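You operate a simulated robot arm through the tools that you are given. There is no shell and no other tool. Be economical: measure what you need, move in short steps, check, and stop when the job is done.

You run a simulated robot arm. Do the job below in one go: nothing can be reset, and whatever is moved stays where it is left.

Task
Press-test the yellow onion from the three-cup tray and tip it to FIRM or CULL as the dial shows.
Fine: set it in the cradle, swing the press arm over it to test and clear before tipping; SOFT goes to CULL; level the cradle again; leave the other two in their cups.

The check looks at the end state, three seconds after you hand in, the way a careful person would. Anything else that was tipped, shoved, dropped, spilled or broken makes it a failure.

Robot
A 7-joint arm with a two-finger parallel gripper, fixed in place. Base frame: the origin is at the foot of the arm, x ahead of it, y to its left, z up; the work surface is at about z = 0.012. Units: m, degrees, N and s.
With the tool pointing down near the work surface it reaches from about 0.24 to 0.62 m from the base axis. Its first joint turns from -66.0 to 66.0 degrees. Payload 2.6 kg.
The tool frame sits at the grasp point between the pads (the TCP): z along the fingers, y along the line on which they close. The tips reach 0.03 m beyond it. The gripper opens to 0.094 m. The fingers are 0.028 m wide and 0.01 m thick; the gripper's body (0.05 by 0.096 m) begins 0.055 m behind the TCP.
Orientation is told as [roll, pitch, yaw] about the base's x, y, z axes, in that order, counted from this pose: with the fingers straight down and closing along the base's y, the tool's x points along the base's -x, its y along +y and its z along -z.

Tools
- The arm moves only by the tool step_arm. Its argument "plan" is a list of rows, each an object of numbers (a shift or turn left out is 0, a gripper value left out holds the last): "dx", "dy", "dz": the shift along the base's x, y, z in m; "wx", "wy", "wz": the turn, a rotation vector about the base's x, y, z in degrees. In form: [{"dx": .., "dy": .., "dz": .., "wx": .., "wy": .., "wz": ..}, ...]. A call has 1 to 20 rows; each row shifts and turns the commanded pose from where the row before left it. "grip" is the opening, from 0 (shut) to 1 (fully open), set as the call begins (left out, the last holds). Rows are played at 5 a second. More than 0.05 m and 8.6 degrees between two rows, or a gripper value outside its range, and nothing of the call is played. A pose out of reach is approached as far as the arm can. The call stops where the force on the tool passes 80 N (or 10 N more than at its start, if that is more) or the arm is blocked; 0.2 s more then pass. The fingers move at their own pace (about 0.072 m/s each) and stop on an object; they squeeze with about 25 N. The grip force told is the motor's: it shows also when the fingers shut on nothing. Time passes only in rows, and 0.2 s behind the last, so rows that do not move let the fingers close. It gives the time, the measured TCP pose, the force on the tool (base axes), the opening and the grip force at its end, in the units of the frame above (readings bear some noise).
- Cameras (640 x 400 px; columns grow to the right, rows downward): "scene" is fixed at [0.0272, 0.4206, 0.5838]; the picture's right is [-0.85, -0.52, 0.00], its down [-0.20, 0.33, -0.92] and it looks along [0.48, -0.79, -0.39] (base axes); focal length 326 px, centre (320, 200). "wrist" rides on the gripper at [-0.037, 0, -0.058] in the tool frame; the picture's right is [0.00, -1.00, 0.00], its down [0.97, 0.00, -0.24] and it looks along [0.24, 0.00, 0.97] (tool axes); focal length 218 px, centre (320, 200). There is no depth. A picture from a camera that has moved, and an enlarged one, comes with that camera's place and axes in the base frame and with its lens.
- camera(camera): a new picture of that camera. The clock stands still meanwhile.
- close_up(camera, box): a new picture of the part [left, top, right, bottom] of that camera's present view, enlarged. The clock stands still meanwhile.
- close_job(): hands the job in; it is judged then, once.

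Work in short steps. Places have to be worked out from the pictures, the camera data and where the tool is seen: move nearer, look again, correct. Check each grasp and each placing, and mend what went wrong. You have 120 turns and 84 pictures in all, those below and enlarged ones among them. Open the gripper and draw the arm clear of the work before you hand the job in, unless the task says otherwise; then end with one line.

The tools are called after "Request:" by a JSON object that holds its "fn" and its "kwargs". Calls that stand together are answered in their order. step_arm: Moves the arm, as the interface text tells. Its arguments: {"type":"object","properties":{"plan":{"type":"array","items":{"type":"object","properties":{"dx":{"type":"number"},"dy":{"type":"number"},"dz":{"type":"number"},"wx":{"type":"number"},"wy":{"type":"number"},"wz":{"type":"number"}}}},"grip":{"type":"number"}},"required":["plan"]} The other tools are called the same way: camera (camera) takes a picture; close_up (camera, box) takes an enlarged picture of a part of a camera's view; close_job () hands the job in.

At the start:

```text
time_s: 0.0
tcp_pos: [0.2407, -0.1709, 0.4768]
tcp_rot: [0.0, 0.0, -0.1]
ft_force: [0.4, -0.8, -0.2]
gripper_width: 0.0939
gripper_force: 0.2
```

scene: 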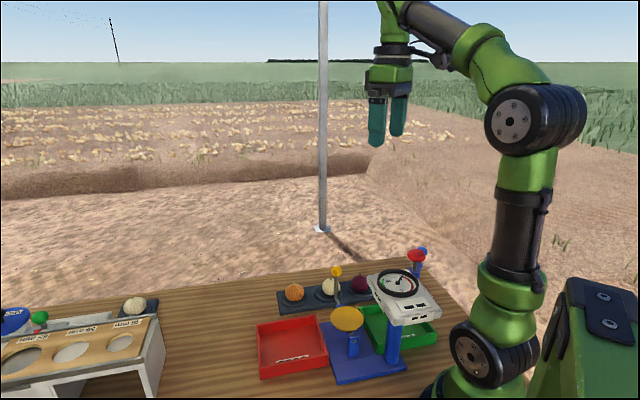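
wrist: 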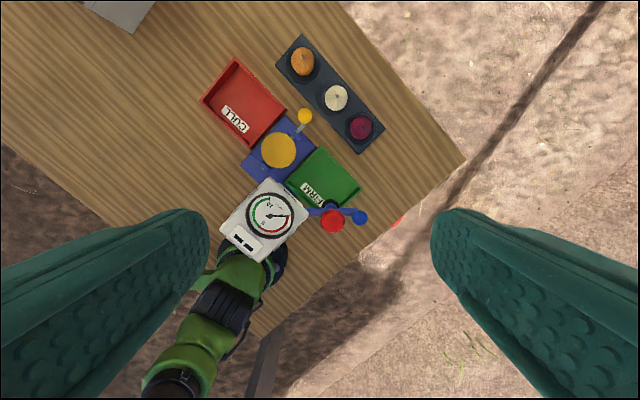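

I take enlarged views of the tester and the tray first.

Request:
{"fn": "close_up", "kwargs": {"camera": "scene", "box": [240, 230, 460, 390]}}

Request:
{"fn": "close_up", "kwargs": {"camera": "wrist", "box": [190, 20, 400, 270]}}

```text
2.50 times, centred on (350, 310) of scene
camera zoom: at [0.0272, 0.4206, 0.5838], right [-0.85, -0.52, 0.0], down [-0.2, 0.33, -0.92], along [0.48, -0.79, -0.39], focal length 814 px, centre (245, -75)
```

zoom: 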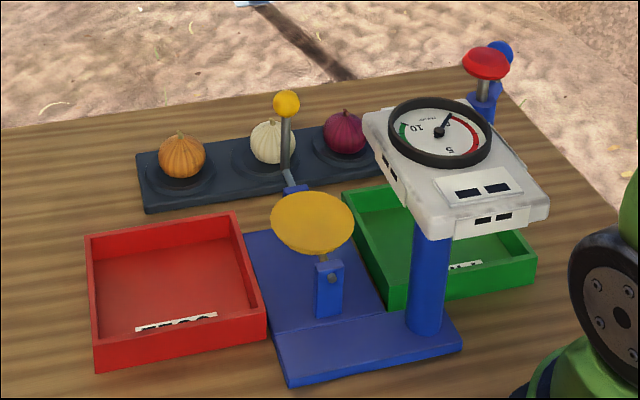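

```text
1.60 times, centred on (295, 145) of wrist
camera zoom: at [0.2786, -0.1715, 0.5358], right [0.0, -1.0, 0.0], down [-0.97, 0.0, 0.24], along [-0.24, 0.0, -0.97], focal length 349 px, centre (360, 288)
```

zoom: 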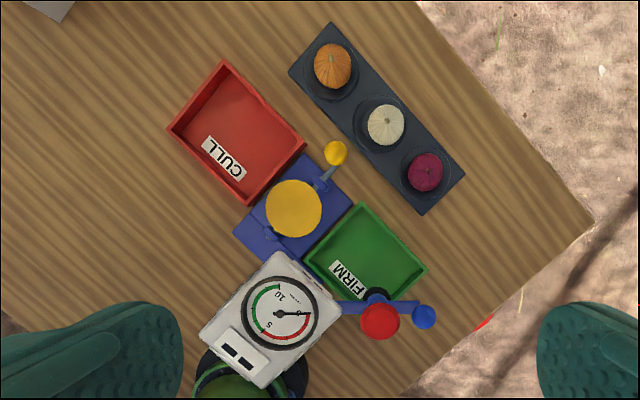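

The yellow onion is the orange-skinned one at about (0.44,-0.135). The cradle is at about (0.268,-0.085,0.068), its lever knob at (0.328,-0.146,0.13), and the press arm's red knob at (0.16,-0.19,0.20). I move so the wrist camera can see the mechanism from the side.

Request:
{"fn": "step_arm", "kwargs": {"plan": [{"dx": 0.04, "dz": -0.02}, {"dx": 0.04, "dz": -0.02}, {"dx": 0.04, "dz": -0.02}, {"dx": 0.04, "dz": -0.03, "wy": 6}, {"wy": 8, "dz": -0.02}, {"wy": 8, "dz": -0.02}, {"wy": 8}], "grip": 1}}

Request:
{"fn": "camera", "kwargs": {"camera": "wrist"}}

```text
time_s: 1.6
tcp_pos: [0.4016, -0.1717, 0.3582]
tcp_rot: [-0.1, 18.0, 0.0]
ft_force: [0.1, -0.3, 0.7]
gripper_width: 0.0942
gripper_force: 0.0
out of reach, approached as far as the arm can: row 6, 7
```

```text
79 pictures are left
camera wrist: at [0.4549, -0.1716, 0.401], right [0.0, -1.0, 0.0], down [-0.85, 0.0, 0.53], along [-0.53, 0.0, -0.85], focal length 218 px, centre (320, 200)
```

wrist: 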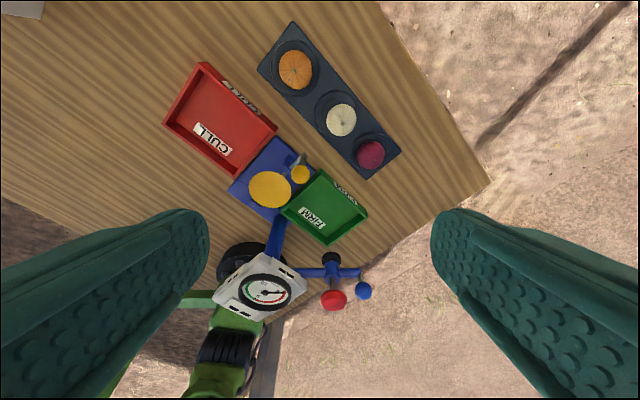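

Request:
{"fn": "close_up", "kwargs": {"camera": "wrist", "box": [200, 160, 400, 320]}}

Request:
{"fn": "close_up", "kwargs": {"camera": "scene", "box": [360, 235, 450, 330]}}

Request:
{"fn": "close_up", "kwargs": {"camera": "wrist", "box": [240, 10, 420, 190]}}

```text
2.50 times, centred on (300, 240) of wrist
camera zoom: at [0.4549, -0.1716, 0.401], right [0.0, -1.0, 0.0], down [-0.85, 0.0, 0.53], along [-0.53, 0.0, -0.85], focal length 546 px, centre (370, 100)
```

zoom: 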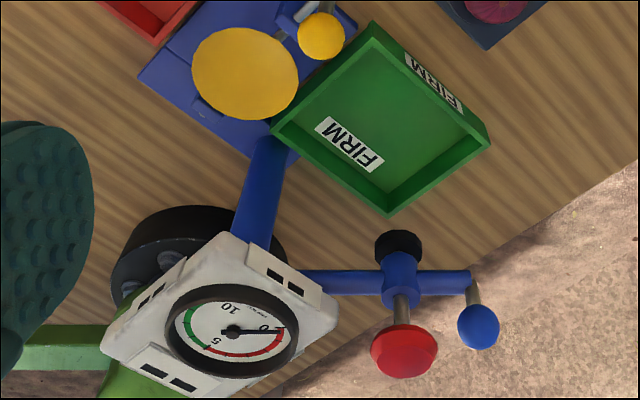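

```text
4.21 times, centred on (405, 282) of scene
camera zoom: at [0.0272, 0.4206, 0.5838], right [-0.85, -0.52, 0.0], down [-0.2, 0.33, -0.92], along [0.48, -0.79, -0.39], focal length 1371 px, centre (-38, -147)
```

zoom: 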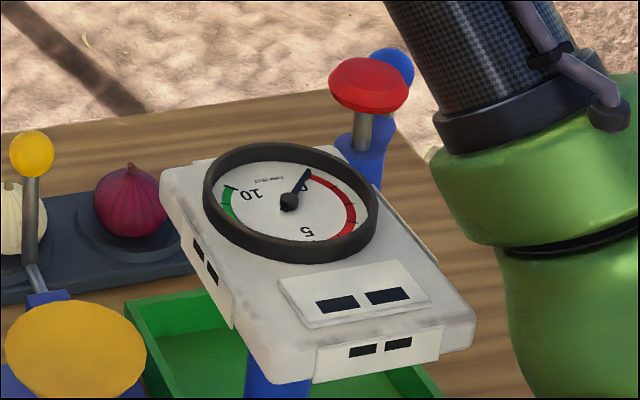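

```text
2.22 times, centred on (330, 100) of wrist
camera zoom: at [0.4549, -0.1716, 0.401], right [0.0, -1.0, 0.0], down [-0.85, 0.0, 0.53], along [-0.53, 0.0, -0.85], focal length 485 px, centre (298, 422)
```

zoom: 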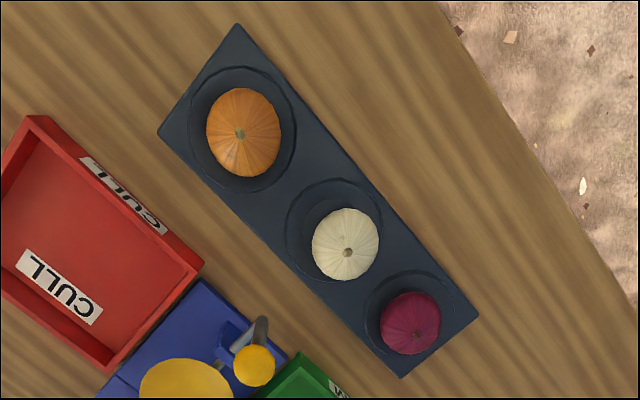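

The press arm has a plunger (red knob on top, black pad below) and a blue handle. I now straighten the tool and move above the orange-skinned onion.

Request:
{"fn": "step_arm", "kwargs": {"plan": [{"wy": -8, "dx": 0.01, "dy": 0.01}, {"wy": -8, "dx": 0.01, "dy": 0.01}, {"dx": 0.01, "dy": 0.01}, {"dx": 0.01, "dz": -0.04}, {"dz": -0.04}, {"dz": -0.03}]}}

Request:
{"fn": "camera", "kwargs": {"camera": "wrist"}}

```text
time_s: 3.0
tcp_pos: [0.44, -0.1413, 0.2471]
tcp_rot: [0.1, 2.0, 0.0]
ft_force: [0.3, 0.2, 0.0]
gripper_width: 0.0942
gripper_force: 0.0
```

```text
75 pictures are left
camera wrist: at [0.48, -0.1414, 0.3042], right [0.0, -1.0, 0.0], down [-0.96, 0.0, 0.27], along [-0.27, 0.0, -0.96], focal length 218 px, centre (320, 200)
```

wrist: 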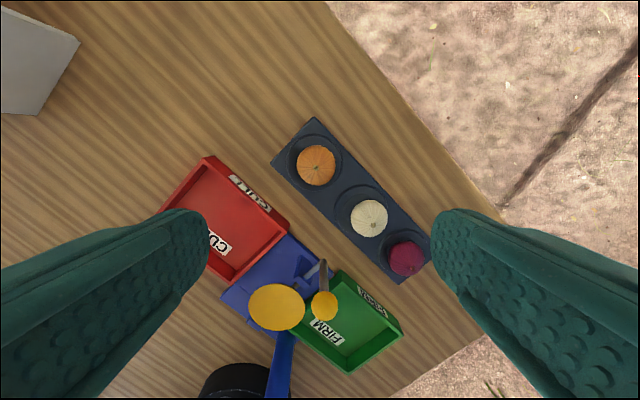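

Onion estimated at (0.448,-0.1365). I descend above it and look again.

Request:
{"fn": "step_arm", "kwargs": {"plan": [{"wy": -2, "dx": 0.008, "dy": 0.004, "dz": -0.03}, {"dz": -0.04}, {"dz": -0.03}, {}]}}

Request:
{"fn": "camera", "kwargs": {"camera": "wrist"}}

Request:
{"fn": "camera", "kwargs": {"camera": "scene"}}

```text
time_s: 4.0
tcp_pos: [0.4502, -0.1358, 0.1463]
tcp_rot: [-0.1, -0.1, 0.0]
ft_force: [0.2, -1.4, -0.1]
gripper_width: 0.0937
gripper_force: 0.1
```

```text
74 pictures are left
camera wrist: at [0.4873, -0.1366, 0.2049], right [0.0, -1.0, 0.0], down [-0.97, 0.0, 0.24], along [-0.24, 0.0, -0.97], focal length 218 px, centre (320, 200)
```

wrist: 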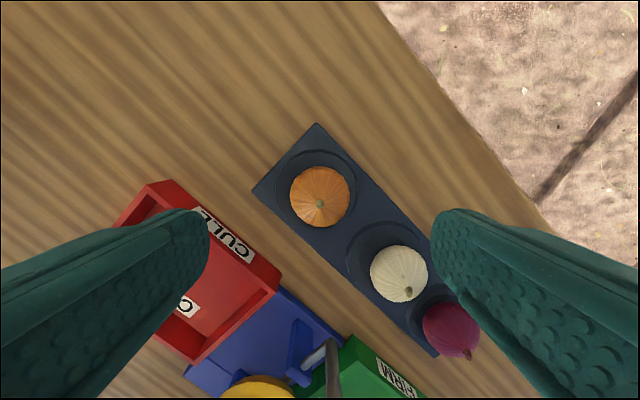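

```text
73 pictures are left
```

scene: 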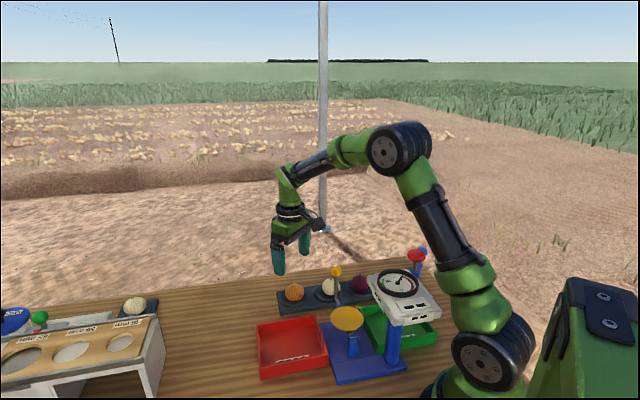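

The onion is centred under the tool, about 0.047 wide, with the tray top near z≈0.036. I lower so the tips stop just above the tray top.

Request:
{"fn": "step_arm", "kwargs": {"plan": [{"dx": -0.0015, "dy": -0.0008, "dz": -0.03}, {"dz": -0.03}, {"dz": -0.017}, {}]}}

Request:
{"fn": "camera", "kwargs": {"camera": "wrist"}}

Request:
{"fn": "close_up", "kwargs": {"camera": "scene", "box": [240, 240, 370, 330]}}

```text
time_s: 5.0
tcp_pos: [0.4477, -0.1396, 0.0701]
tcp_rot: [-0.1, 0.0, 0.0]
ft_force: [0.8, 0.0, 0.1]
gripper_width: 0.0941
gripper_force: 0.0
```

```text
72 pictures are left
camera wrist: at [0.4855, -0.1383, 0.1285], right [0.0, -1.0, 0.0], down [-0.97, 0.0, 0.24], along [-0.24, 0.0, -0.97], focal length 218 px, centre (320, 200)
```

wrist: 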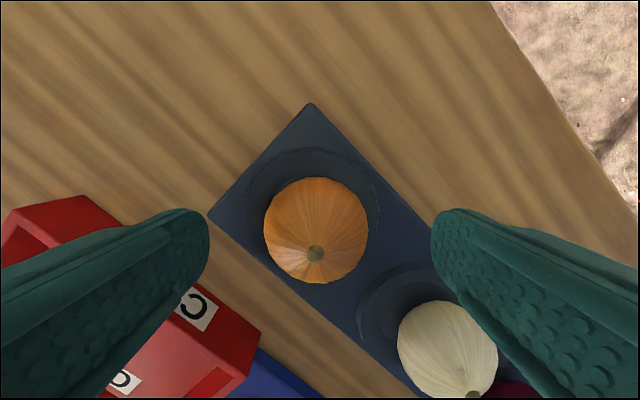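

```text
4.44 times, centred on (305, 285) of scene
camera zoom: at [0.0272, 0.4206, 0.5838], right [-0.85, -0.52, 0.0], down [-0.2, 0.33, -0.92], along [0.48, -0.79, -0.39], focal length 1448 px, centre (387, -178)
```

zoom: 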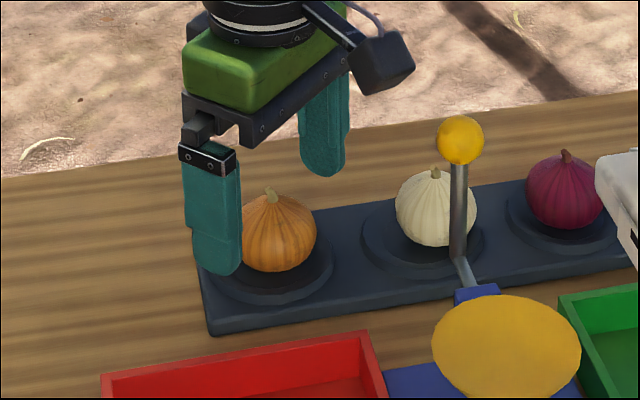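

The tips are about at the onion's equator and the tray looks only about 12 mm thick. I go 9 mm lower, centre, and close.

Request:
{"fn": "step_arm", "kwargs": {"plan": [{"dx": 0.002, "dy": 0.002, "dz": -0.005}, {"dz": -0.0045}, {}]}}

Request:
{"fn": "step_arm", "kwargs": {"plan": [{}, {}, {}, {}, {}], "grip": 0.3}}

Request:
{"fn": "camera", "kwargs": {"camera": "wrist"}}

```text
time_s: 5.8
tcp_pos: [0.4495, -0.1349, 0.0595]
tcp_rot: [0.1, 0.0, 0.0]
ft_force: [0.3, -0.9, 0.1]
gripper_width: 0.094
gripper_force: 0.1
```

```text
time_s: 7.0
tcp_pos: [0.4488, -0.1353, 0.0597]
tcp_rot: [0.0, 0.0, 0.0]
ft_force: [0.6, 0.0, 0.2]
gripper_width: 0.0496
gripper_force: 25.0
```

```text
70 pictures are left
camera wrist: at [0.4873, -0.1362, 0.1188], right [0.0, -1.0, 0.0], down [-0.97, 0.0, 0.24], along [-0.24, 0.0, -0.97], focal length 218 px, centre (320, 200)
```

wrist: 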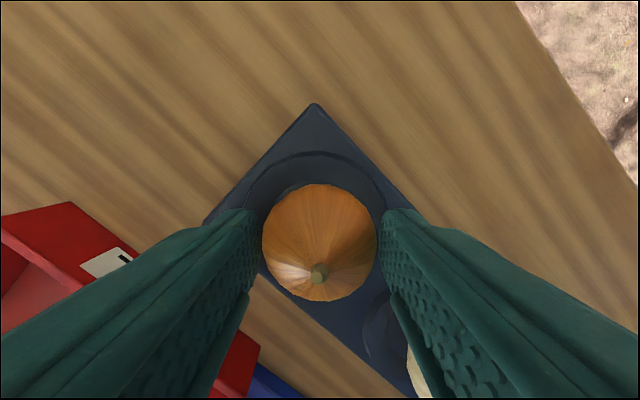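

Gripped at 0.0496 m with 25 N. I lift straight up and check.

Request:
{"fn": "step_arm", "kwargs": {"plan": [{"dz": 0.02}, {"dz": 0.03}, {"dz": 0.04}, {"dz": 0.04}, {"dz": 0.03}, {}]}}

Request:
{"fn": "camera", "kwargs": {"camera": "wrist"}}

Request:
{"fn": "close_up", "kwargs": {"camera": "scene", "box": [240, 180, 440, 330]}}

```text
time_s: 8.4
tcp_pos: [0.4498, -0.1354, 0.2203]
tcp_rot: [0.0, 0.0, 0.0]
ft_force: [0.4, -0.1, -0.5]
gripper_width: 0.0495
gripper_force: 24.9
```

```text
69 pictures are left
camera wrist: at [0.4873, -0.1359, 0.2796], right [0.0, -1.0, 0.0], down [-0.97, 0.0, 0.24], along [-0.24, 0.0, -0.97], focal length 218 px, centre (320, 200)
```

wrist: 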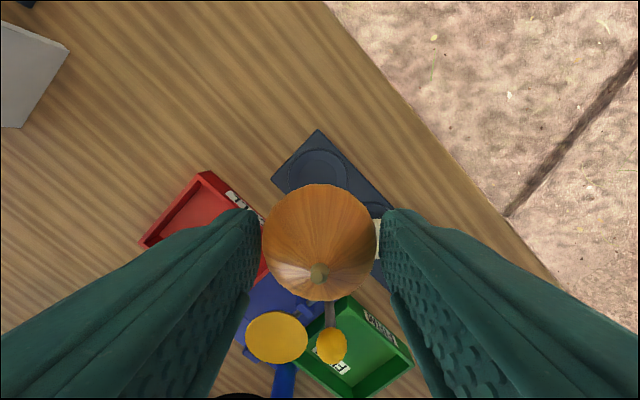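

```text
2.67 times, centred on (340, 255) of scene
camera zoom: at [0.0272, 0.4206, 0.5838], right [-0.85, -0.52, 0.0], down [-0.2, 0.33, -0.92], along [0.48, -0.79, -0.39], focal length 868 px, centre (267, 53)
```

zoom: 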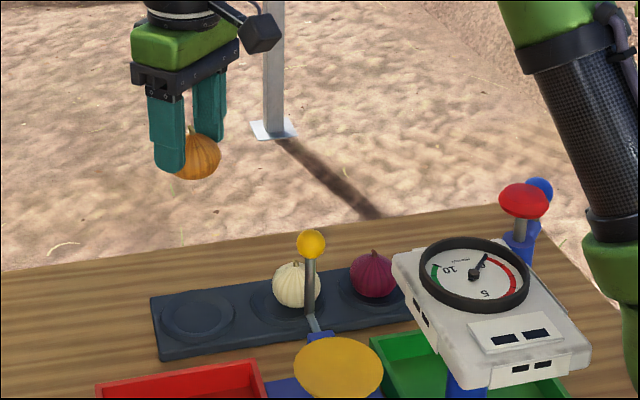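

Onion held; cradle triangulates consistently at (0.269,-0.085, rim 0.07). I carry it over the cradle with a 12° lean so the gripper body stays away from the dial housing.

Request:
{"fn": "step_arm", "kwargs": {"plan": [{"dx": -0.04, "dy": 0.012}, {"dx": -0.04, "dy": 0.012}, {"dx": -0.04, "dy": 0.012, "wy": 4}, {"dx": -0.035, "dy": 0.012, "wy": 4}, {"dx": -0.021, "dy": 0.003, "wy": 4}, {}, {}]}}

Request:
{"fn": "camera", "kwargs": {"camera": "wrist"}}

Request:
{"fn": "close_up", "kwargs": {"camera": "scene", "box": [240, 180, 480, 380]}}

```text
time_s: 10.0
tcp_pos: [0.2743, -0.0839, 0.2212]
tcp_rot: [0.0, 12.0, 0.0]
ft_force: [0.1, 0.0, -0.3]
gripper_width: 0.0496
gripper_force: 25.6
```

```text
67 pictures are left
camera wrist: at [0.3233, -0.0843, 0.2704], right [0.0, -1.0, 0.0], down [-0.9, 0.0, 0.44], along [-0.44, 0.0, -0.9], focal length 218 px, centre (320, 200)
```

wrist: 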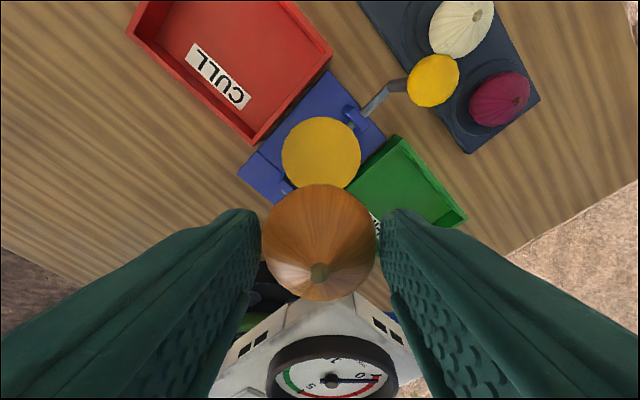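

```text
2.00 times, centred on (360, 280) of scene
camera zoom: at [0.0272, 0.4206, 0.5838], right [-0.85, -0.52, 0.0], down [-0.2, 0.33, -0.92], along [0.48, -0.79, -0.39], focal length 651 px, centre (240, 40)
```

zoom: 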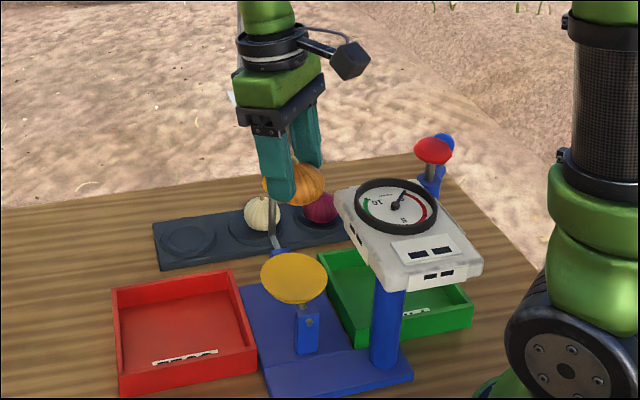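

Alignment is good (onion over (0.270,-0.084), bowl at (0.271,-0.086)). I descend toward the bowl, in smaller steps at the end.

Request:
{"fn": "step_arm", "kwargs": {"plan": [{"dy": -0.0015, "dz": -0.03}, {"dz": -0.03}, {"dz": -0.025}, {"dz": -0.01}, {}]}}

Request:
{"fn": "camera", "kwargs": {"camera": "wrist"}}

Request:
{"fn": "close_up", "kwargs": {"camera": "scene", "box": [290, 230, 450, 360]}}

```text
time_s: 11.2
tcp_pos: [0.2748, -0.0875, 0.1248]
tcp_rot: [0.1, 12.0, 0.0]
ft_force: [-0.1, 1.1, -1.0]
gripper_width: 0.0496
gripper_force: 24.8
```

```text
65 pictures are left
camera wrist: at [0.3231, -0.0876, 0.1747], right [0.0, -1.0, 0.0], down [-0.9, 0.0, 0.44], along [-0.44, 0.0, -0.9], focal length 218 px, centre (320, 200)
```

wrist: 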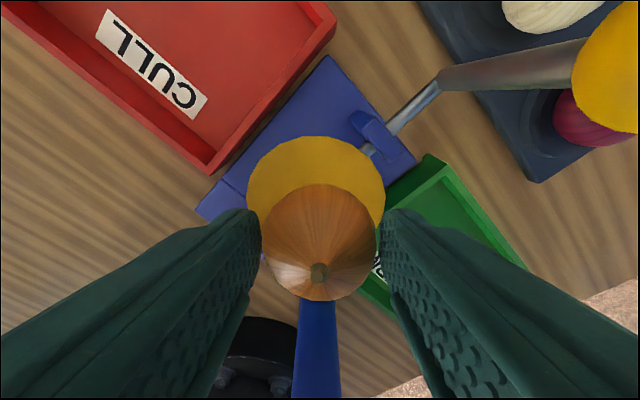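

```text
3.08 times, centred on (370, 295) of scene
camera zoom: at [0.0272, 0.4206, 0.5838], right [-0.85, -0.52, 0.0], down [-0.2, 0.33, -0.92], along [0.48, -0.79, -0.39], focal length 1002 px, centre (166, -92)
```

zoom: 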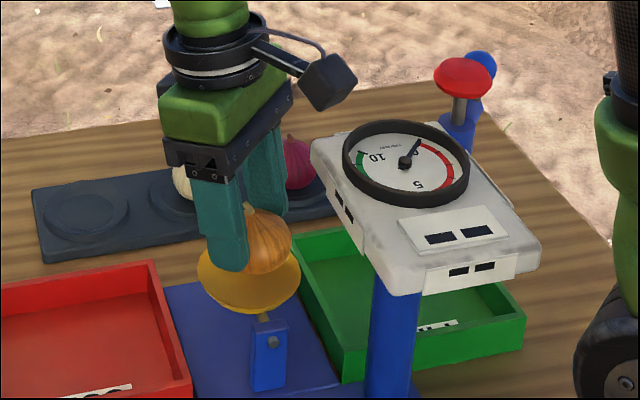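

The onion is just above the shallow bowl and centred. I descend in small steps, watching force.

Request:
{"fn": "step_arm", "kwargs": {"plan": [{"dy": 0.0015, "dz": -0.004}, {"dz": -0.004}, {"dz": -0.003}, {}]}}

Request:
{"fn": "close_up", "kwargs": {"camera": "scene", "box": [320, 270, 400, 340]}}

```text
time_s: 12.2
tcp_pos: [0.2749, -0.0851, 0.1155]
tcp_rot: [0.0, 12.0, 0.1]
ft_force: [0.2, 0.3, 0.6]
gripper_width: 0.0493
gripper_force: 25.1
```

```text
5.71 times, centred on (360, 305) of scene
camera zoom: at [0.0272, 0.4206, 0.5838], right [-0.85, -0.52, 0.0], down [-0.2, 0.33, -0.92], along [0.48, -0.79, -0.39], focal length 1861 px, centre (91, -400)
```

zoom: 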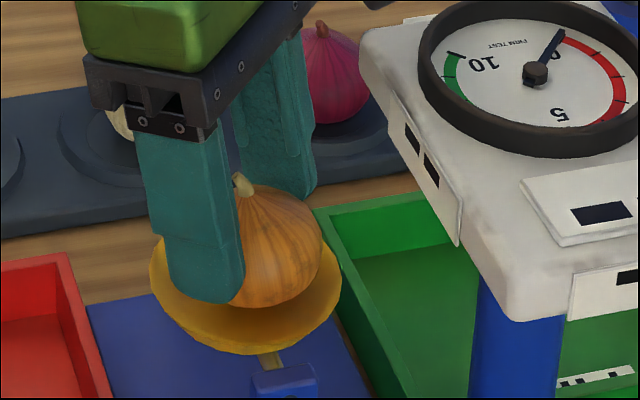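

The bowl is concave with a few mm still to go; continuing in small steps.

Request:
{"fn": "step_arm", "kwargs": {"plan": [{"dz": -0.003}, {"dz": -0.003}, {"dz": -0.002}, {}]}}

Request:
{"fn": "close_up", "kwargs": {"camera": "scene", "box": [320, 270, 400, 340]}}

```text
time_s: 13.2
tcp_pos: [0.2749, -0.0847, 0.1076]
tcp_rot: [0.0, 11.8, 0.0]
ft_force: [3.9, 1.9, 18.2]
gripper_width: 0.0489
gripper_force: 25.4
```

```text
5.71 times, centred on (360, 305) of scene
camera zoom: at [0.0272, 0.4207, 0.5838], right [-0.85, -0.52, 0.0], down [-0.2, 0.33, -0.92], along [0.48, -0.79, -0.39], focal length 1861 px, centre (91, -400)
```

zoom: 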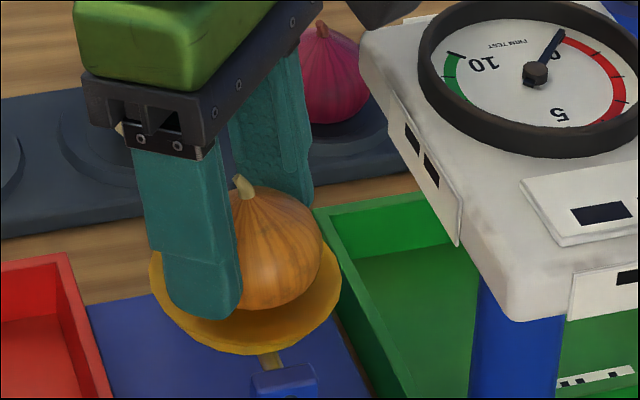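

Contact (18 N). I back off 1.5 mm to relieve it and open slightly.

Request:
{"fn": "step_arm", "kwargs": {"plan": [{"dz": 0.0015}, {}]}}

Request:
{"fn": "step_arm", "kwargs": {"plan": [{}, {}, {}], "grip": 0.68}}

Request:
{"fn": "close_up", "kwargs": {"camera": "scene", "box": [320, 270, 400, 340]}}

Request:
{"fn": "camera", "kwargs": {"camera": "wrist"}}

```text
time_s: 13.8
tcp_pos: [0.2722, -0.0849, 0.1064]
tcp_rot: [0.0, 12.3, 0.0]
ft_force: [-0.2, -0.3, -1.1]
gripper_width: 0.0492
gripper_force: 25.1
```

```text
time_s: 14.6
tcp_pos: [0.2727, -0.0848, 0.1075]
tcp_rot: [0.1, 12.0, 0.0]
ft_force: [0.3, -0.4, 0.0]
gripper_width: 0.0638
gripper_force: 0.1
```

```text
5.71 times, centred on (360, 305) of scene
camera zoom: at [0.0272, 0.4206, 0.5838], right [-0.85, -0.52, 0.0], down [-0.2, 0.33, -0.92], along [0.48, -0.79, -0.39], focal length 1861 px, centre (91, -400)
```

zoom: 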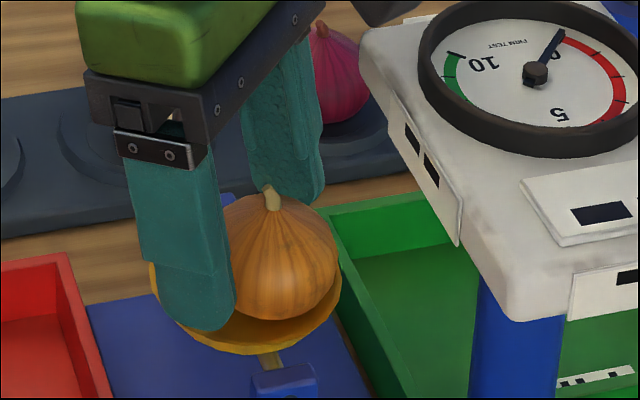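

```text
60 pictures are left
camera wrist: at [0.3221, -0.0853, 0.1578], right [0.0, -1.0, 0.0], down [-0.9, 0.0, 0.44], along [-0.44, 0.0, -0.9], focal length 218 px, centre (320, 200)
```

wrist: 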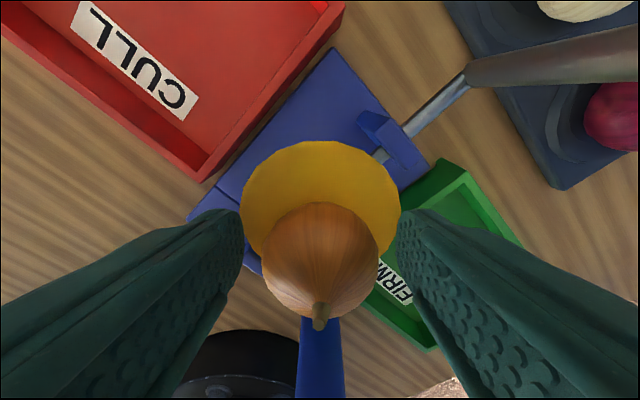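

The onion is free but seems to sit a little towards -x. I raise the fingers straight clear and look.

Request:
{"fn": "step_arm", "kwargs": {"plan": [{"dz": 0.02}, {"dz": 0.03}, {"dz": 0.04}, {"dz": 0.03, "dx": 0.02}, {}], "grip": 0.75}}

Request:
{"fn": "close_up", "kwargs": {"camera": "scene", "box": [310, 260, 410, 345]}}

Request:
{"fn": "camera", "kwargs": {"camera": "wrist"}}

```text
time_s: 15.8
tcp_pos: [0.2918, -0.0819, 0.2294]
tcp_rot: [0.0, 12.0, -0.1]
ft_force: [-0.1, -0.5, -0.2]
gripper_width: 0.0705
gripper_force: 0.2
```

```text
4.71 times, centred on (360, 302) of scene
camera zoom: at [0.0272, 0.4206, 0.5838], right [-0.85, -0.52, 0.0], down [-0.2, 0.33, -0.92], along [0.48, -0.79, -0.39], focal length 1533 px, centre (132, -282)
```

zoom: 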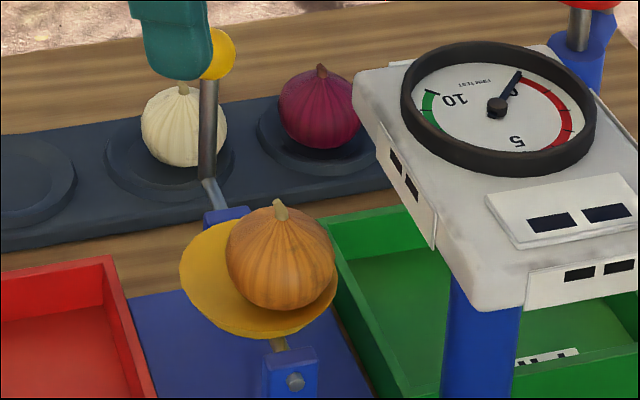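

```text
58 pictures are left
camera wrist: at [0.3414, -0.084, 0.2792], right [0.0, -1.0, 0.0], down [-0.9, 0.0, 0.44], along [-0.44, 0.0, -0.9], focal length 218 px, centre (320, 200)
```

wrist: 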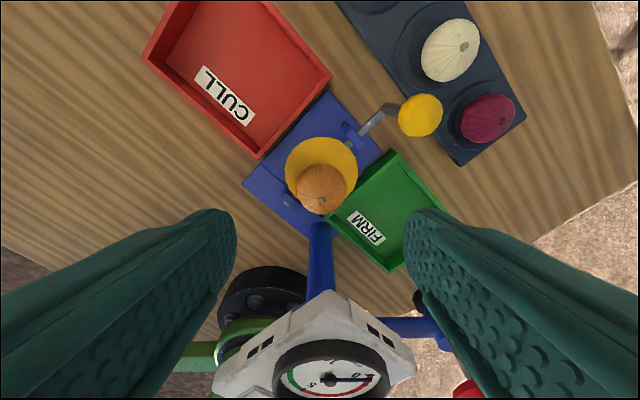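

The onion righted itself on release and sits about 7–8 mm off centre towards -x. I regrasp it upright and shift it to the bowl's centre.

Request:
{"fn": "step_arm", "kwargs": {"plan": [{"dx": -0.024, "dy": -0.002, "dz": -0.03}, {"dz": -0.03}, {"dz": -0.03}, {"dz": -0.02}, {"dz": -0.01}, {}]}}

Request:
{"fn": "camera", "kwargs": {"camera": "wrist"}}

```text
time_s: 17.2
tcp_pos: [0.2679, -0.0864, 0.1081]
tcp_rot: [0.0, 12.1, 0.1]
ft_force: [0.4, 0.4, 0.3]
gripper_width: 0.0705
gripper_force: 0.0
```

```text
57 pictures are left
camera wrist: at [0.3169, -0.087, 0.1585], right [0.0, -1.0, 0.0], down [-0.9, 0.0, 0.44], along [-0.44, 0.0, -0.9], focal length 218 px, centre (320, 200)
```

wrist: 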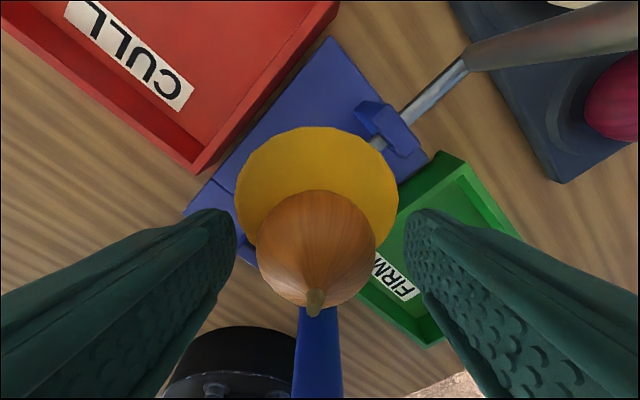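

Positioned around the onion; close, lift 3 mm, shift +x 8 mm.

Request:
{"fn": "step_arm", "kwargs": {"plan": [{"dy": 0.001}, {}, {}, {}], "grip": 0.3}}

Request:
{"fn": "step_arm", "kwargs": {"plan": [{"dz": 0.004}, {"dx": 0.004}, {"dx": 0.004}, {}]}}

Request:
{"fn": "camera", "kwargs": {"camera": "wrist"}}

Request:
{"fn": "close_up", "kwargs": {"camera": "scene", "box": [310, 260, 410, 345]}}

```text
time_s: 18.2
tcp_pos: [0.2693, -0.0871, 0.1091]
tcp_rot: [0.0, 12.0, 0.0]
ft_force: [-1.8, -1.5, 3.5]
gripper_width: 0.0492
gripper_force: 24.7
```

```text
time_s: 19.2
tcp_pos: [0.2764, -0.0863, 0.1126]
tcp_rot: [-0.1, 12.0, 0.1]
ft_force: [-0.2, 0.5, -0.2]
gripper_width: 0.0491
gripper_force: 25.2
```

```text
56 pictures are left
camera wrist: at [0.3254, -0.0864, 0.1621], right [0.0, -1.0, 0.0], down [-0.9, 0.0, 0.44], along [-0.44, 0.0, -0.9], focal length 218 px, centre (320, 200)
```

wrist: 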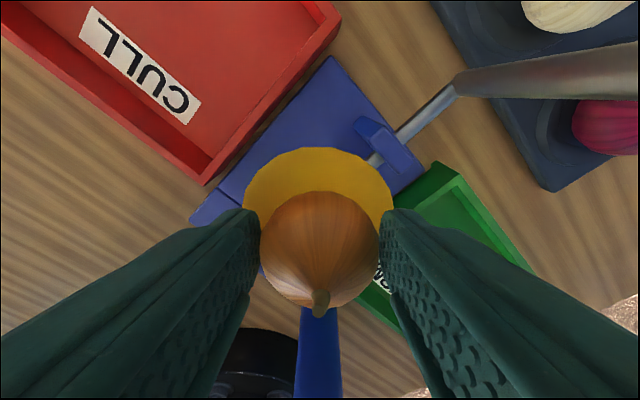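

```text
4.71 times, centred on (360, 302) of scene
camera zoom: at [0.0272, 0.4206, 0.5838], right [-0.85, -0.52, 0.0], down [-0.2, 0.33, -0.92], along [0.48, -0.79, -0.39], focal length 1533 px, centre (132, -282)
```

zoom: 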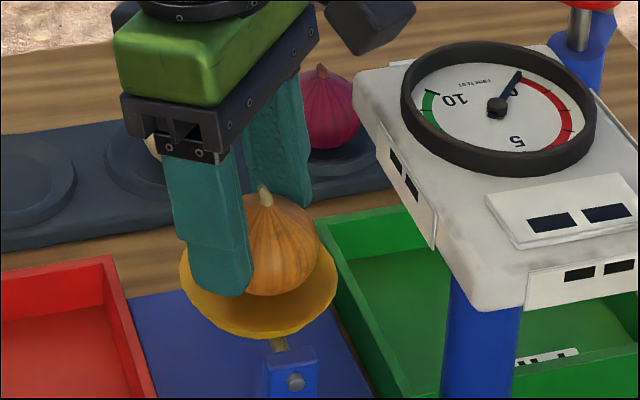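

Nearly centred; shift 3 mm more, lower and release.

Request:
{"fn": "step_arm", "kwargs": {"plan": [{"dx": 0.003}, {"dz": -0.002}, {"dz": -0.0015}, {}]}}

Request:
{"fn": "step_arm", "kwargs": {"plan": [{}, {}, {}], "grip": 0.75}}

Request:
{"fn": "step_arm", "kwargs": {"plan": [{"dz": 0.02}, {"dz": 0.03}, {"dz": 0.04}, {"dz": 0.03, "dx": 0.02}, {}]}}

Request:
{"fn": "close_up", "kwargs": {"camera": "scene", "box": [310, 260, 410, 345]}}

Request:
{"fn": "camera", "kwargs": {"camera": "wrist"}}

```text
time_s: 20.2
tcp_pos: [0.2804, -0.087, 0.1085]
tcp_rot: [-0.1, 11.9, 0.0]
ft_force: [-0.8, 0.4, 9.5]
gripper_width: 0.049
gripper_force: 25.2
```

```text
time_s: 21.0
tcp_pos: [0.2803, -0.0861, 0.1082]
tcp_rot: [0.0, 12.1, 0.0]
ft_force: [-0.5, -0.4, -0.1]
gripper_width: 0.0703
gripper_force: 0.0
```

```text
time_s: 22.2
tcp_pos: [0.2986, -0.0863, 0.2314]
tcp_rot: [0.0, 12.0, -0.1]
ft_force: [-0.7, 0.7, 0.0]
gripper_width: 0.0706
gripper_force: 0.1
```

```text
4.71 times, centred on (360, 302) of scene
camera zoom: at [0.0272, 0.4206, 0.5838], right [-0.85, -0.52, 0.0], down [-0.2, 0.33, -0.92], along [0.48, -0.79, -0.39], focal length 1533 px, centre (132, -282)
```

zoom: 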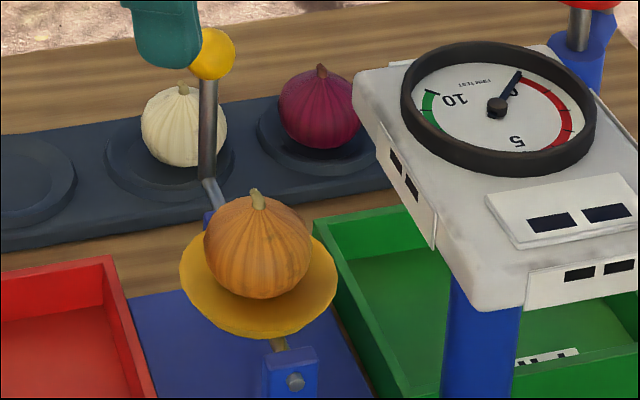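

```text
53 pictures are left
camera wrist: at [0.348, -0.0868, 0.2807], right [0.0, -1.0, 0.0], down [-0.9, 0.0, 0.44], along [-0.44, 0.0, -0.9], focal length 218 px, centre (320, 200)
```

wrist: 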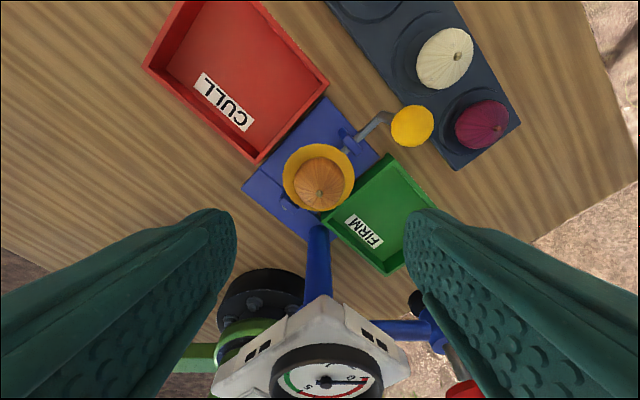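

The onion is now centred. Next the press arm: pivot post about (0.168,-0.082), plunger about 0.11 out, blue handle ball about (0.163,-0.239,0.19). I go above the handle with the tool turned -90° so the fingers straddle the arm.

Request:
{"fn": "step_arm", "kwargs": {"plan": [{"dz": 0.04, "wy": -6}, {"dz": 0.04, "wy": -6}, {"dy": -0.04, "wz": -8}, {"dy": -0.04, "wz": -8}, {"dy": -0.04, "wz": -8}, {"dy": -0.033, "wz": -8}, {"dx": -0.03, "wz": -8}, {"dx": -0.03, "wz": -8}, {"dx": -0.03, "wz": -8}, {"dx": -0.03, "wz": -8}, {"dx": -0.014, "wz": -8}, {"wz": -8}, {"wz": -8}, {"wz": -2}, {}]}}

Request:
{"fn": "camera", "kwargs": {"camera": "wrist"}}

```text
time_s: 25.4
tcp_pos: [0.1671, -0.2377, 0.3088]
tcp_rot: [0.1, 0.0, -90.1]
ft_force: [0.0, -0.2, 0.4]
gripper_width: 0.0708
gripper_force: 0.0
```

```text
52 pictures are left
camera wrist: at [0.167, -0.2758, 0.3674], right [-1.0, 0.0, 0.0], down [0.0, 0.97, 0.24], along [0.0, 0.24, -0.97], focal length 218 px, centre (320, 200)
```

wrist: 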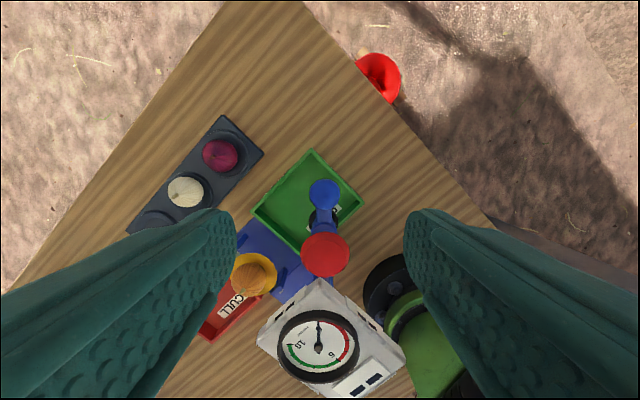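

Handle ball at (0.164,-0.236), red knob (0.163,-0.187), arm along -y. I descend over the ball and close on it.

Request:
{"fn": "step_arm", "kwargs": {"plan": [{"dx": -0.003, "dy": 0.002, "dz": -0.04}, {"dz": -0.04}, {"dz": -0.02}, {"dz": -0.012}, {}]}}

Request:
{"fn": "camera", "kwargs": {"camera": "wrist"}}

Request:
{"fn": "close_up", "kwargs": {"camera": "scene", "box": [360, 180, 480, 300]}}

```text
time_s: 26.6
tcp_pos: [0.1634, -0.2359, 0.1976]
tcp_rot: [0.0, 0.0, -90.1]
ft_force: [0.7, 0.3, 0.0]
gripper_width: 0.0708
gripper_force: 0.0
```

```text
51 pictures are left
camera wrist: at [0.1643, -0.2732, 0.2564], right [-1.0, 0.0, 0.0], down [0.0, 0.97, 0.24], along [0.0, 0.24, -0.97], focal length 218 px, centre (320, 200)
```

wrist: 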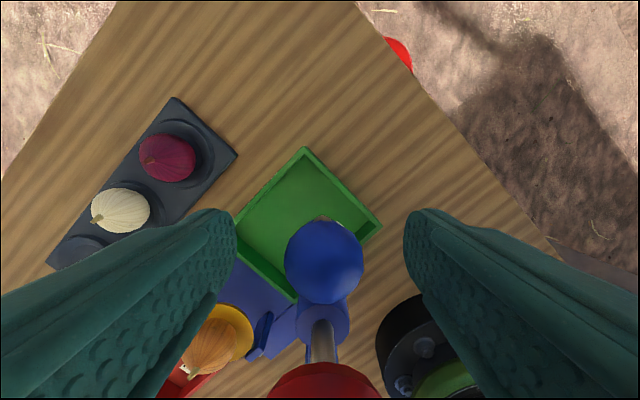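

```text
3.33 times, centred on (420, 240) of scene
camera zoom: at [0.0272, 0.4206, 0.5838], right [-0.85, -0.52, 0.0], down [-0.2, 0.33, -0.92], along [0.48, -0.79, -0.39], focal length 1086 px, centre (-13, 67)
```

zoom: 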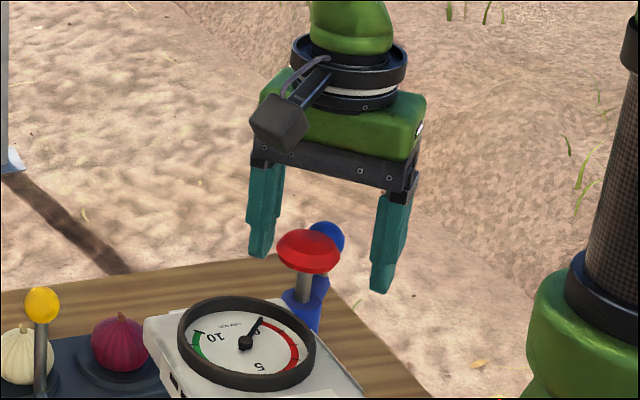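

Ball is between the fingers. Closing on it.

Request:
{"fn": "step_arm", "kwargs": {"plan": [{"dz": -0.004}, {}, {}, {}, {}], "grip": 0.2}}

```text
time_s: 27.8
tcp_pos: [0.1653, -0.2355, 0.194]
tcp_rot: [0.1, -0.1, -90.0]
ft_force: [0.4, -1.1, 1.2]
gripper_width: 0.0252
gripper_force: 44.7
```

Gripped (25 mm ball). I swing along the arc about (0.166,-0.081), radius 0.155, turning the tool with it, for the first 40°.

Request:
{"fn": "step_arm", "kwargs": {"plan": [{"dx": 0.0108, "dy": 0.0003, "wz": 4}, {"dx": 0.0108, "dy": 0.001, "wz": 4}, {"dx": 0.0106, "dy": 0.0018, "wz": 4}, {"dx": 0.0106, "dy": 0.0025, "wz": 4}, {"dx": 0.0103, "dy": 0.0032, "wz": 4}, {"dx": 0.0101, "dy": 0.0039, "wz": 4}, {"dx": 0.0097, "dy": 0.0047, "wz": 4}, {"dx": 0.0095, "dy": 0.0053, "wz": 4}, {"dx": 0.009, "dy": 0.006, "wz": 4}, {"dx": 0.0086, "dy": 0.0065, "wz": 4}]}}

Request:
{"fn": "camera", "kwargs": {"camera": "wrist"}}

Request:
{"fn": "close_up", "kwargs": {"camera": "scene", "box": [300, 180, 460, 340]}}

```text
time_s: 30.0
tcp_pos: [0.2628, -0.1998, 0.1917]
tcp_rot: [0.0, 0.3, -50.0]
ft_force: [-16.3, 18.4, 16.6]
gripper_width: 0.0248
gripper_force: 45.3
```

```text
49 pictures are left
camera wrist: at [0.2879, -0.229, 0.25], right [-0.77, -0.64, 0.0], down [-0.62, 0.74, 0.24], along [-0.16, 0.19, -0.97], focal length 218 px, centre (320, 200)
```

wrist: 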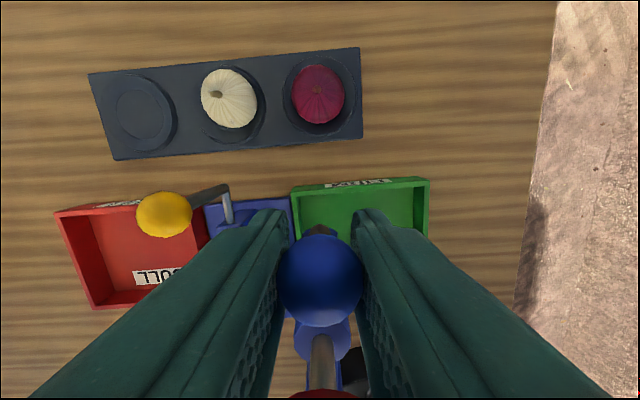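

```text
2.50 times, centred on (380, 260) of scene
camera zoom: at [0.0271, 0.4207, 0.5838], right [-0.85, -0.52, 0.0], down [-0.2, 0.33, -0.92], along [0.48, -0.79, -0.39], focal length 814 px, centre (170, 50)
```

zoom: 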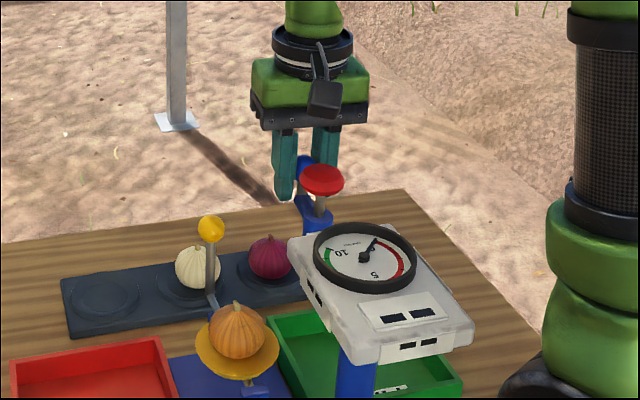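

The arm swings; readings show I pull slightly outward, so I trim the radius by ~2.5 mm and continue 24°.

Request:
{"fn": "step_arm", "kwargs": {"plan": [{"dx": 0.0064, "dy": 0.0084, "wz": 4}, {"dx": 0.0075, "dy": 0.0076, "wz": 4}, {"dx": 0.0069, "dy": 0.008, "wz": 4}, {"dx": 0.0064, "dy": 0.0086, "wz": 4}, {"dx": 0.0058, "dy": 0.0089, "wz": 4}, {"dx": 0.0051, "dy": 0.0093, "wz": 4}]}}

Request:
{"fn": "camera", "kwargs": {"camera": "wrist"}}

Request:
{"fn": "close_up", "kwargs": {"camera": "scene", "box": [280, 200, 440, 340]}}

```text
time_s: 31.4
tcp_pos: [0.301, -0.1502, 0.1909]
tcp_rot: [-0.1, 0.1, -25.9]
ft_force: [13.7, -6.4, -31.1]
gripper_width: 0.0253
gripper_force: 45.1
```

```text
47 pictures are left
camera wrist: at [0.3346, -0.167, 0.2505], right [-0.44, -0.9, 0.0], down [-0.87, 0.42, 0.24], along [-0.22, 0.1, -0.97], focal length 218 px, centre (320, 200)
```

wrist: 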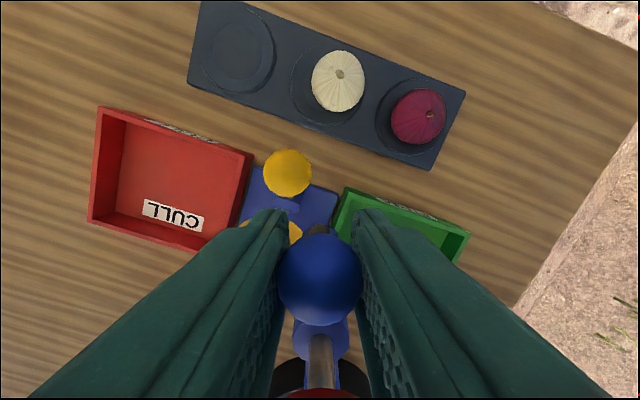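

```text
2.86 times, centred on (360, 270) of scene
camera zoom: at [0.0274, 0.4206, 0.5839], right [-0.85, -0.52, 0.0], down [-0.2, 0.33, -0.92], along [0.48, -0.79, -0.39], focal length 930 px, centre (206, 0)
```

zoom: 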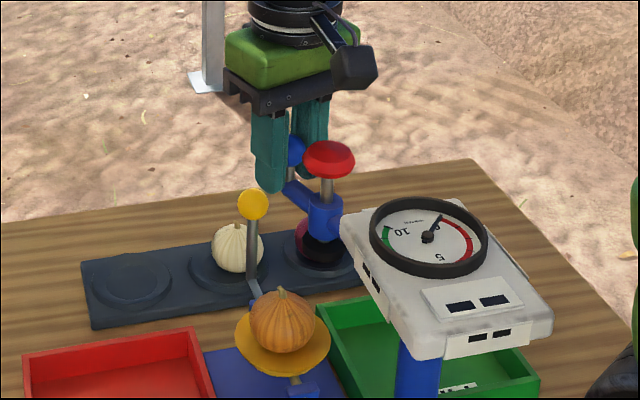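

Good progress; I trim z by -2 mm and radius +1 mm and go 12° more, then check pad clearance over the onion.

Request:
{"fn": "step_arm", "kwargs": {"plan": [{"dx": 0.0054, "dy": 0.0093, "dz": -0.002, "wz": 4}, {"dx": 0.0038, "dy": 0.01, "wz": 4}]}}

Request:
{"fn": "close_up", "kwargs": {"camera": "scene", "box": [310, 230, 410, 330]}}

```text
time_s: 32.0
tcp_pos: [0.3106, -0.1302, 0.1911]
tcp_rot: [0.1, 0.1, -18.3]
ft_force: [-28.4, 9.1, 17.5]
gripper_width: 0.0252
gripper_force: 45.1
```

```text
4.00 times, centred on (360, 280) of scene
camera zoom: at [0.0271, 0.4207, 0.5838], right [-0.85, -0.52, 0.0], down [-0.2, 0.33, -0.92], along [0.48, -0.79, -0.39], focal length 1303 px, centre (160, -120)
```

zoom: 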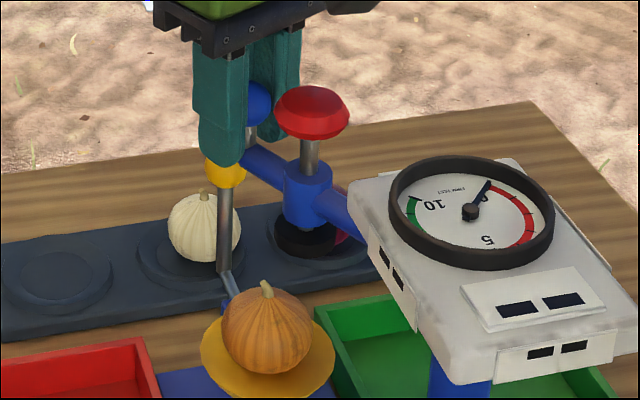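

The pad's underside is about z 0.135 versus the onion stem's top at about 0.124, so it should clear. Continuing in two stages.

Request:
{"fn": "step_arm", "kwargs": {"plan": [{"dx": 0.0024, "dy": 0.0103, "wz": 4}, {"dx": 0.0022, "dy": 0.0104, "wz": 4}]}}

Request:
{"fn": "close_up", "kwargs": {"camera": "scene", "box": [310, 230, 410, 330]}}

```text
time_s: 32.6
tcp_pos: [0.3165, -0.1094, 0.1911]
tcp_rot: [0.0, 0.0, -10.2]
ft_force: [-21.5, 4.9, 21.2]
gripper_width: 0.0254
gripper_force: 44.6
```

```text
4.00 times, centred on (360, 280) of scene
camera zoom: at [0.0271, 0.4207, 0.5838], right [-0.85, -0.52, 0.0], down [-0.2, 0.33, -0.92], along [0.48, -0.79, -0.39], focal length 1303 px, centre (160, -120)
```

zoom: 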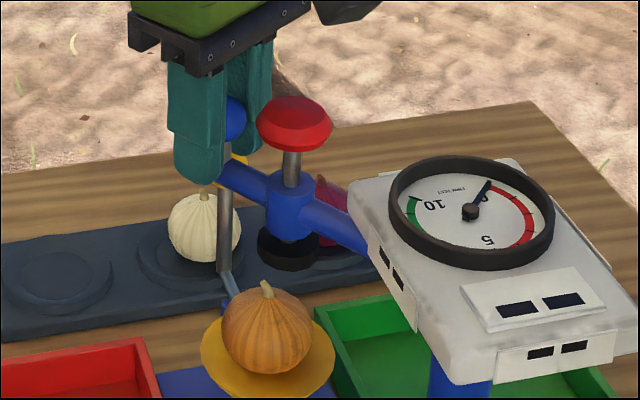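

Still clear. Another 8° brings it over the cradle.

Request:
{"fn": "step_arm", "kwargs": {"plan": [{"dx": 0.0012, "dy": 0.0106, "wz": 4}, {"dx": 0.0006, "dy": 0.0107, "wz": 4}, {}]}}

Request:
{"fn": "close_up", "kwargs": {"camera": "scene", "box": [310, 230, 410, 330]}}

Request:
{"fn": "camera", "kwargs": {"camera": "wrist"}}

```text
time_s: 33.4
tcp_pos: [0.3167, -0.0884, 0.1909]
tcp_rot: [-0.2, -0.1, -1.9]
ft_force: [-10.1, 1.6, 18.0]
gripper_width: 0.0253
gripper_force: 45.6
```

```text
4.00 times, centred on (360, 280) of scene
camera zoom: at [0.0272, 0.4207, 0.5838], right [-0.85, -0.52, 0.0], down [-0.2, 0.33, -0.92], along [0.48, -0.79, -0.39], focal length 1303 px, centre (160, -120)
```

zoom: 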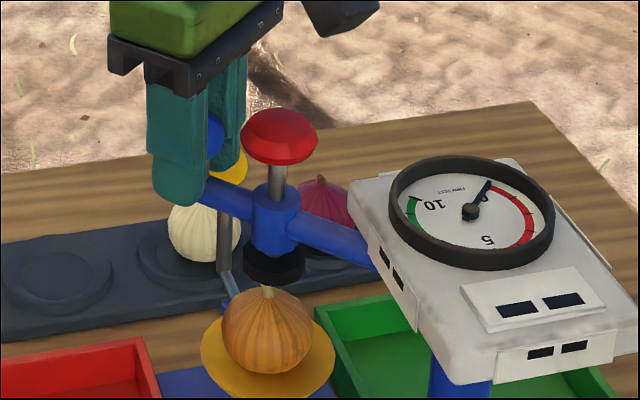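

```text
42 pictures are left
camera wrist: at [0.3543, -0.0907, 0.2498], right [-0.03, -1.0, 0.0], down [-0.97, 0.03, 0.24], along [-0.24, 0.01, -0.97], focal length 218 px, centre (320, 200)
```

wrist: 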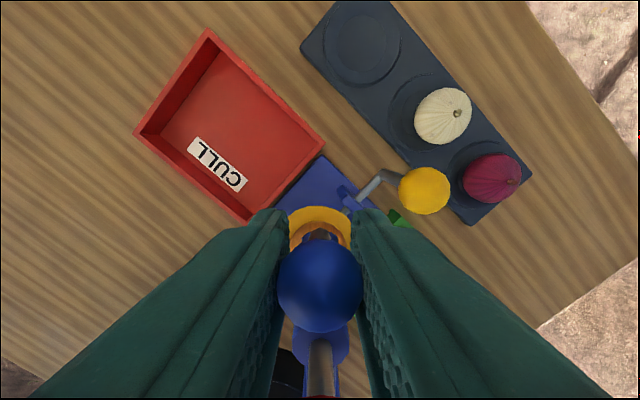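

The pad is over the onion. I release the ball, rise, and move above the red knob at about (0.270,-0.086).

Request:
{"fn": "step_arm", "kwargs": {"plan": [{}, {}, {}], "grip": 0.6}}

Request:
{"fn": "step_arm", "kwargs": {"plan": [{"dz": 0.03}, {"dz": 0.04}, {"dz": 0.03, "wz": 2}, {"dx": -0.03}, {"dx": -0.016, "dy": 0.002}, {}]}}

Request:
{"fn": "camera", "kwargs": {"camera": "wrist"}}

Request:
{"fn": "close_up", "kwargs": {"camera": "scene", "box": [310, 220, 430, 330]}}

```text
time_s: 34.2
tcp_pos: [0.3161, -0.0894, 0.1915]
tcp_rot: [0.0, 0.1, -2.0]
ft_force: [0.2, -0.3, -0.4]
gripper_width: 0.0564
gripper_force: 0.2
```

```text
time_s: 35.6
tcp_pos: [0.2702, -0.0884, 0.2906]
tcp_rot: [0.1, 0.1, 0.0]
ft_force: [-0.5, 0.1, -0.2]
gripper_width: 0.0565
gripper_force: 0.1
```

```text
41 pictures are left
camera wrist: at [0.3072, -0.0883, 0.3491], right [0.0, -1.0, 0.0], down [-0.97, 0.0, 0.24], along [-0.24, 0.0, -0.97], focal length 218 px, centre (320, 200)
```

wrist: 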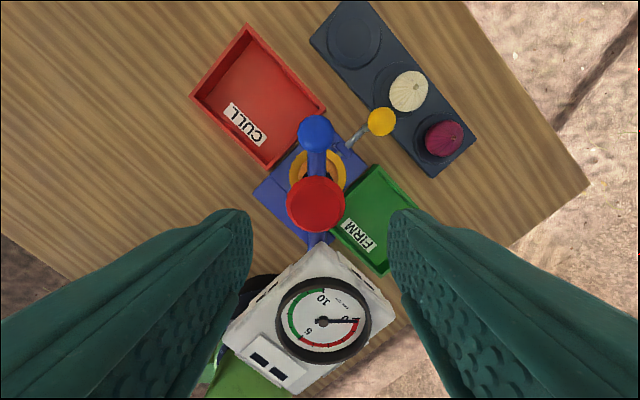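

```text
3.64 times, centred on (370, 275) of scene
camera zoom: at [0.0272, 0.4206, 0.5838], right [-0.85, -0.52, 0.0], down [-0.2, 0.33, -0.92], along [0.48, -0.79, -0.39], focal length 1184 px, centre (138, -73)
```

zoom: 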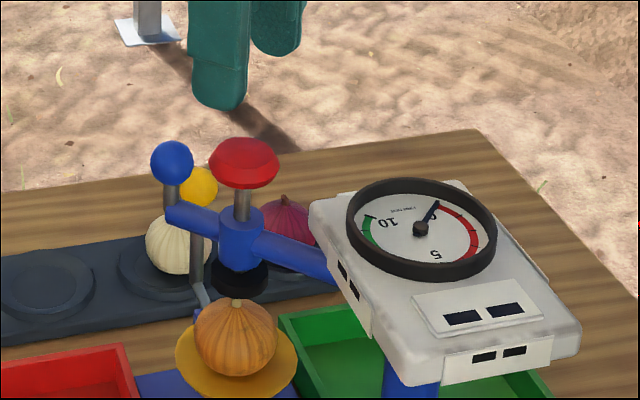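

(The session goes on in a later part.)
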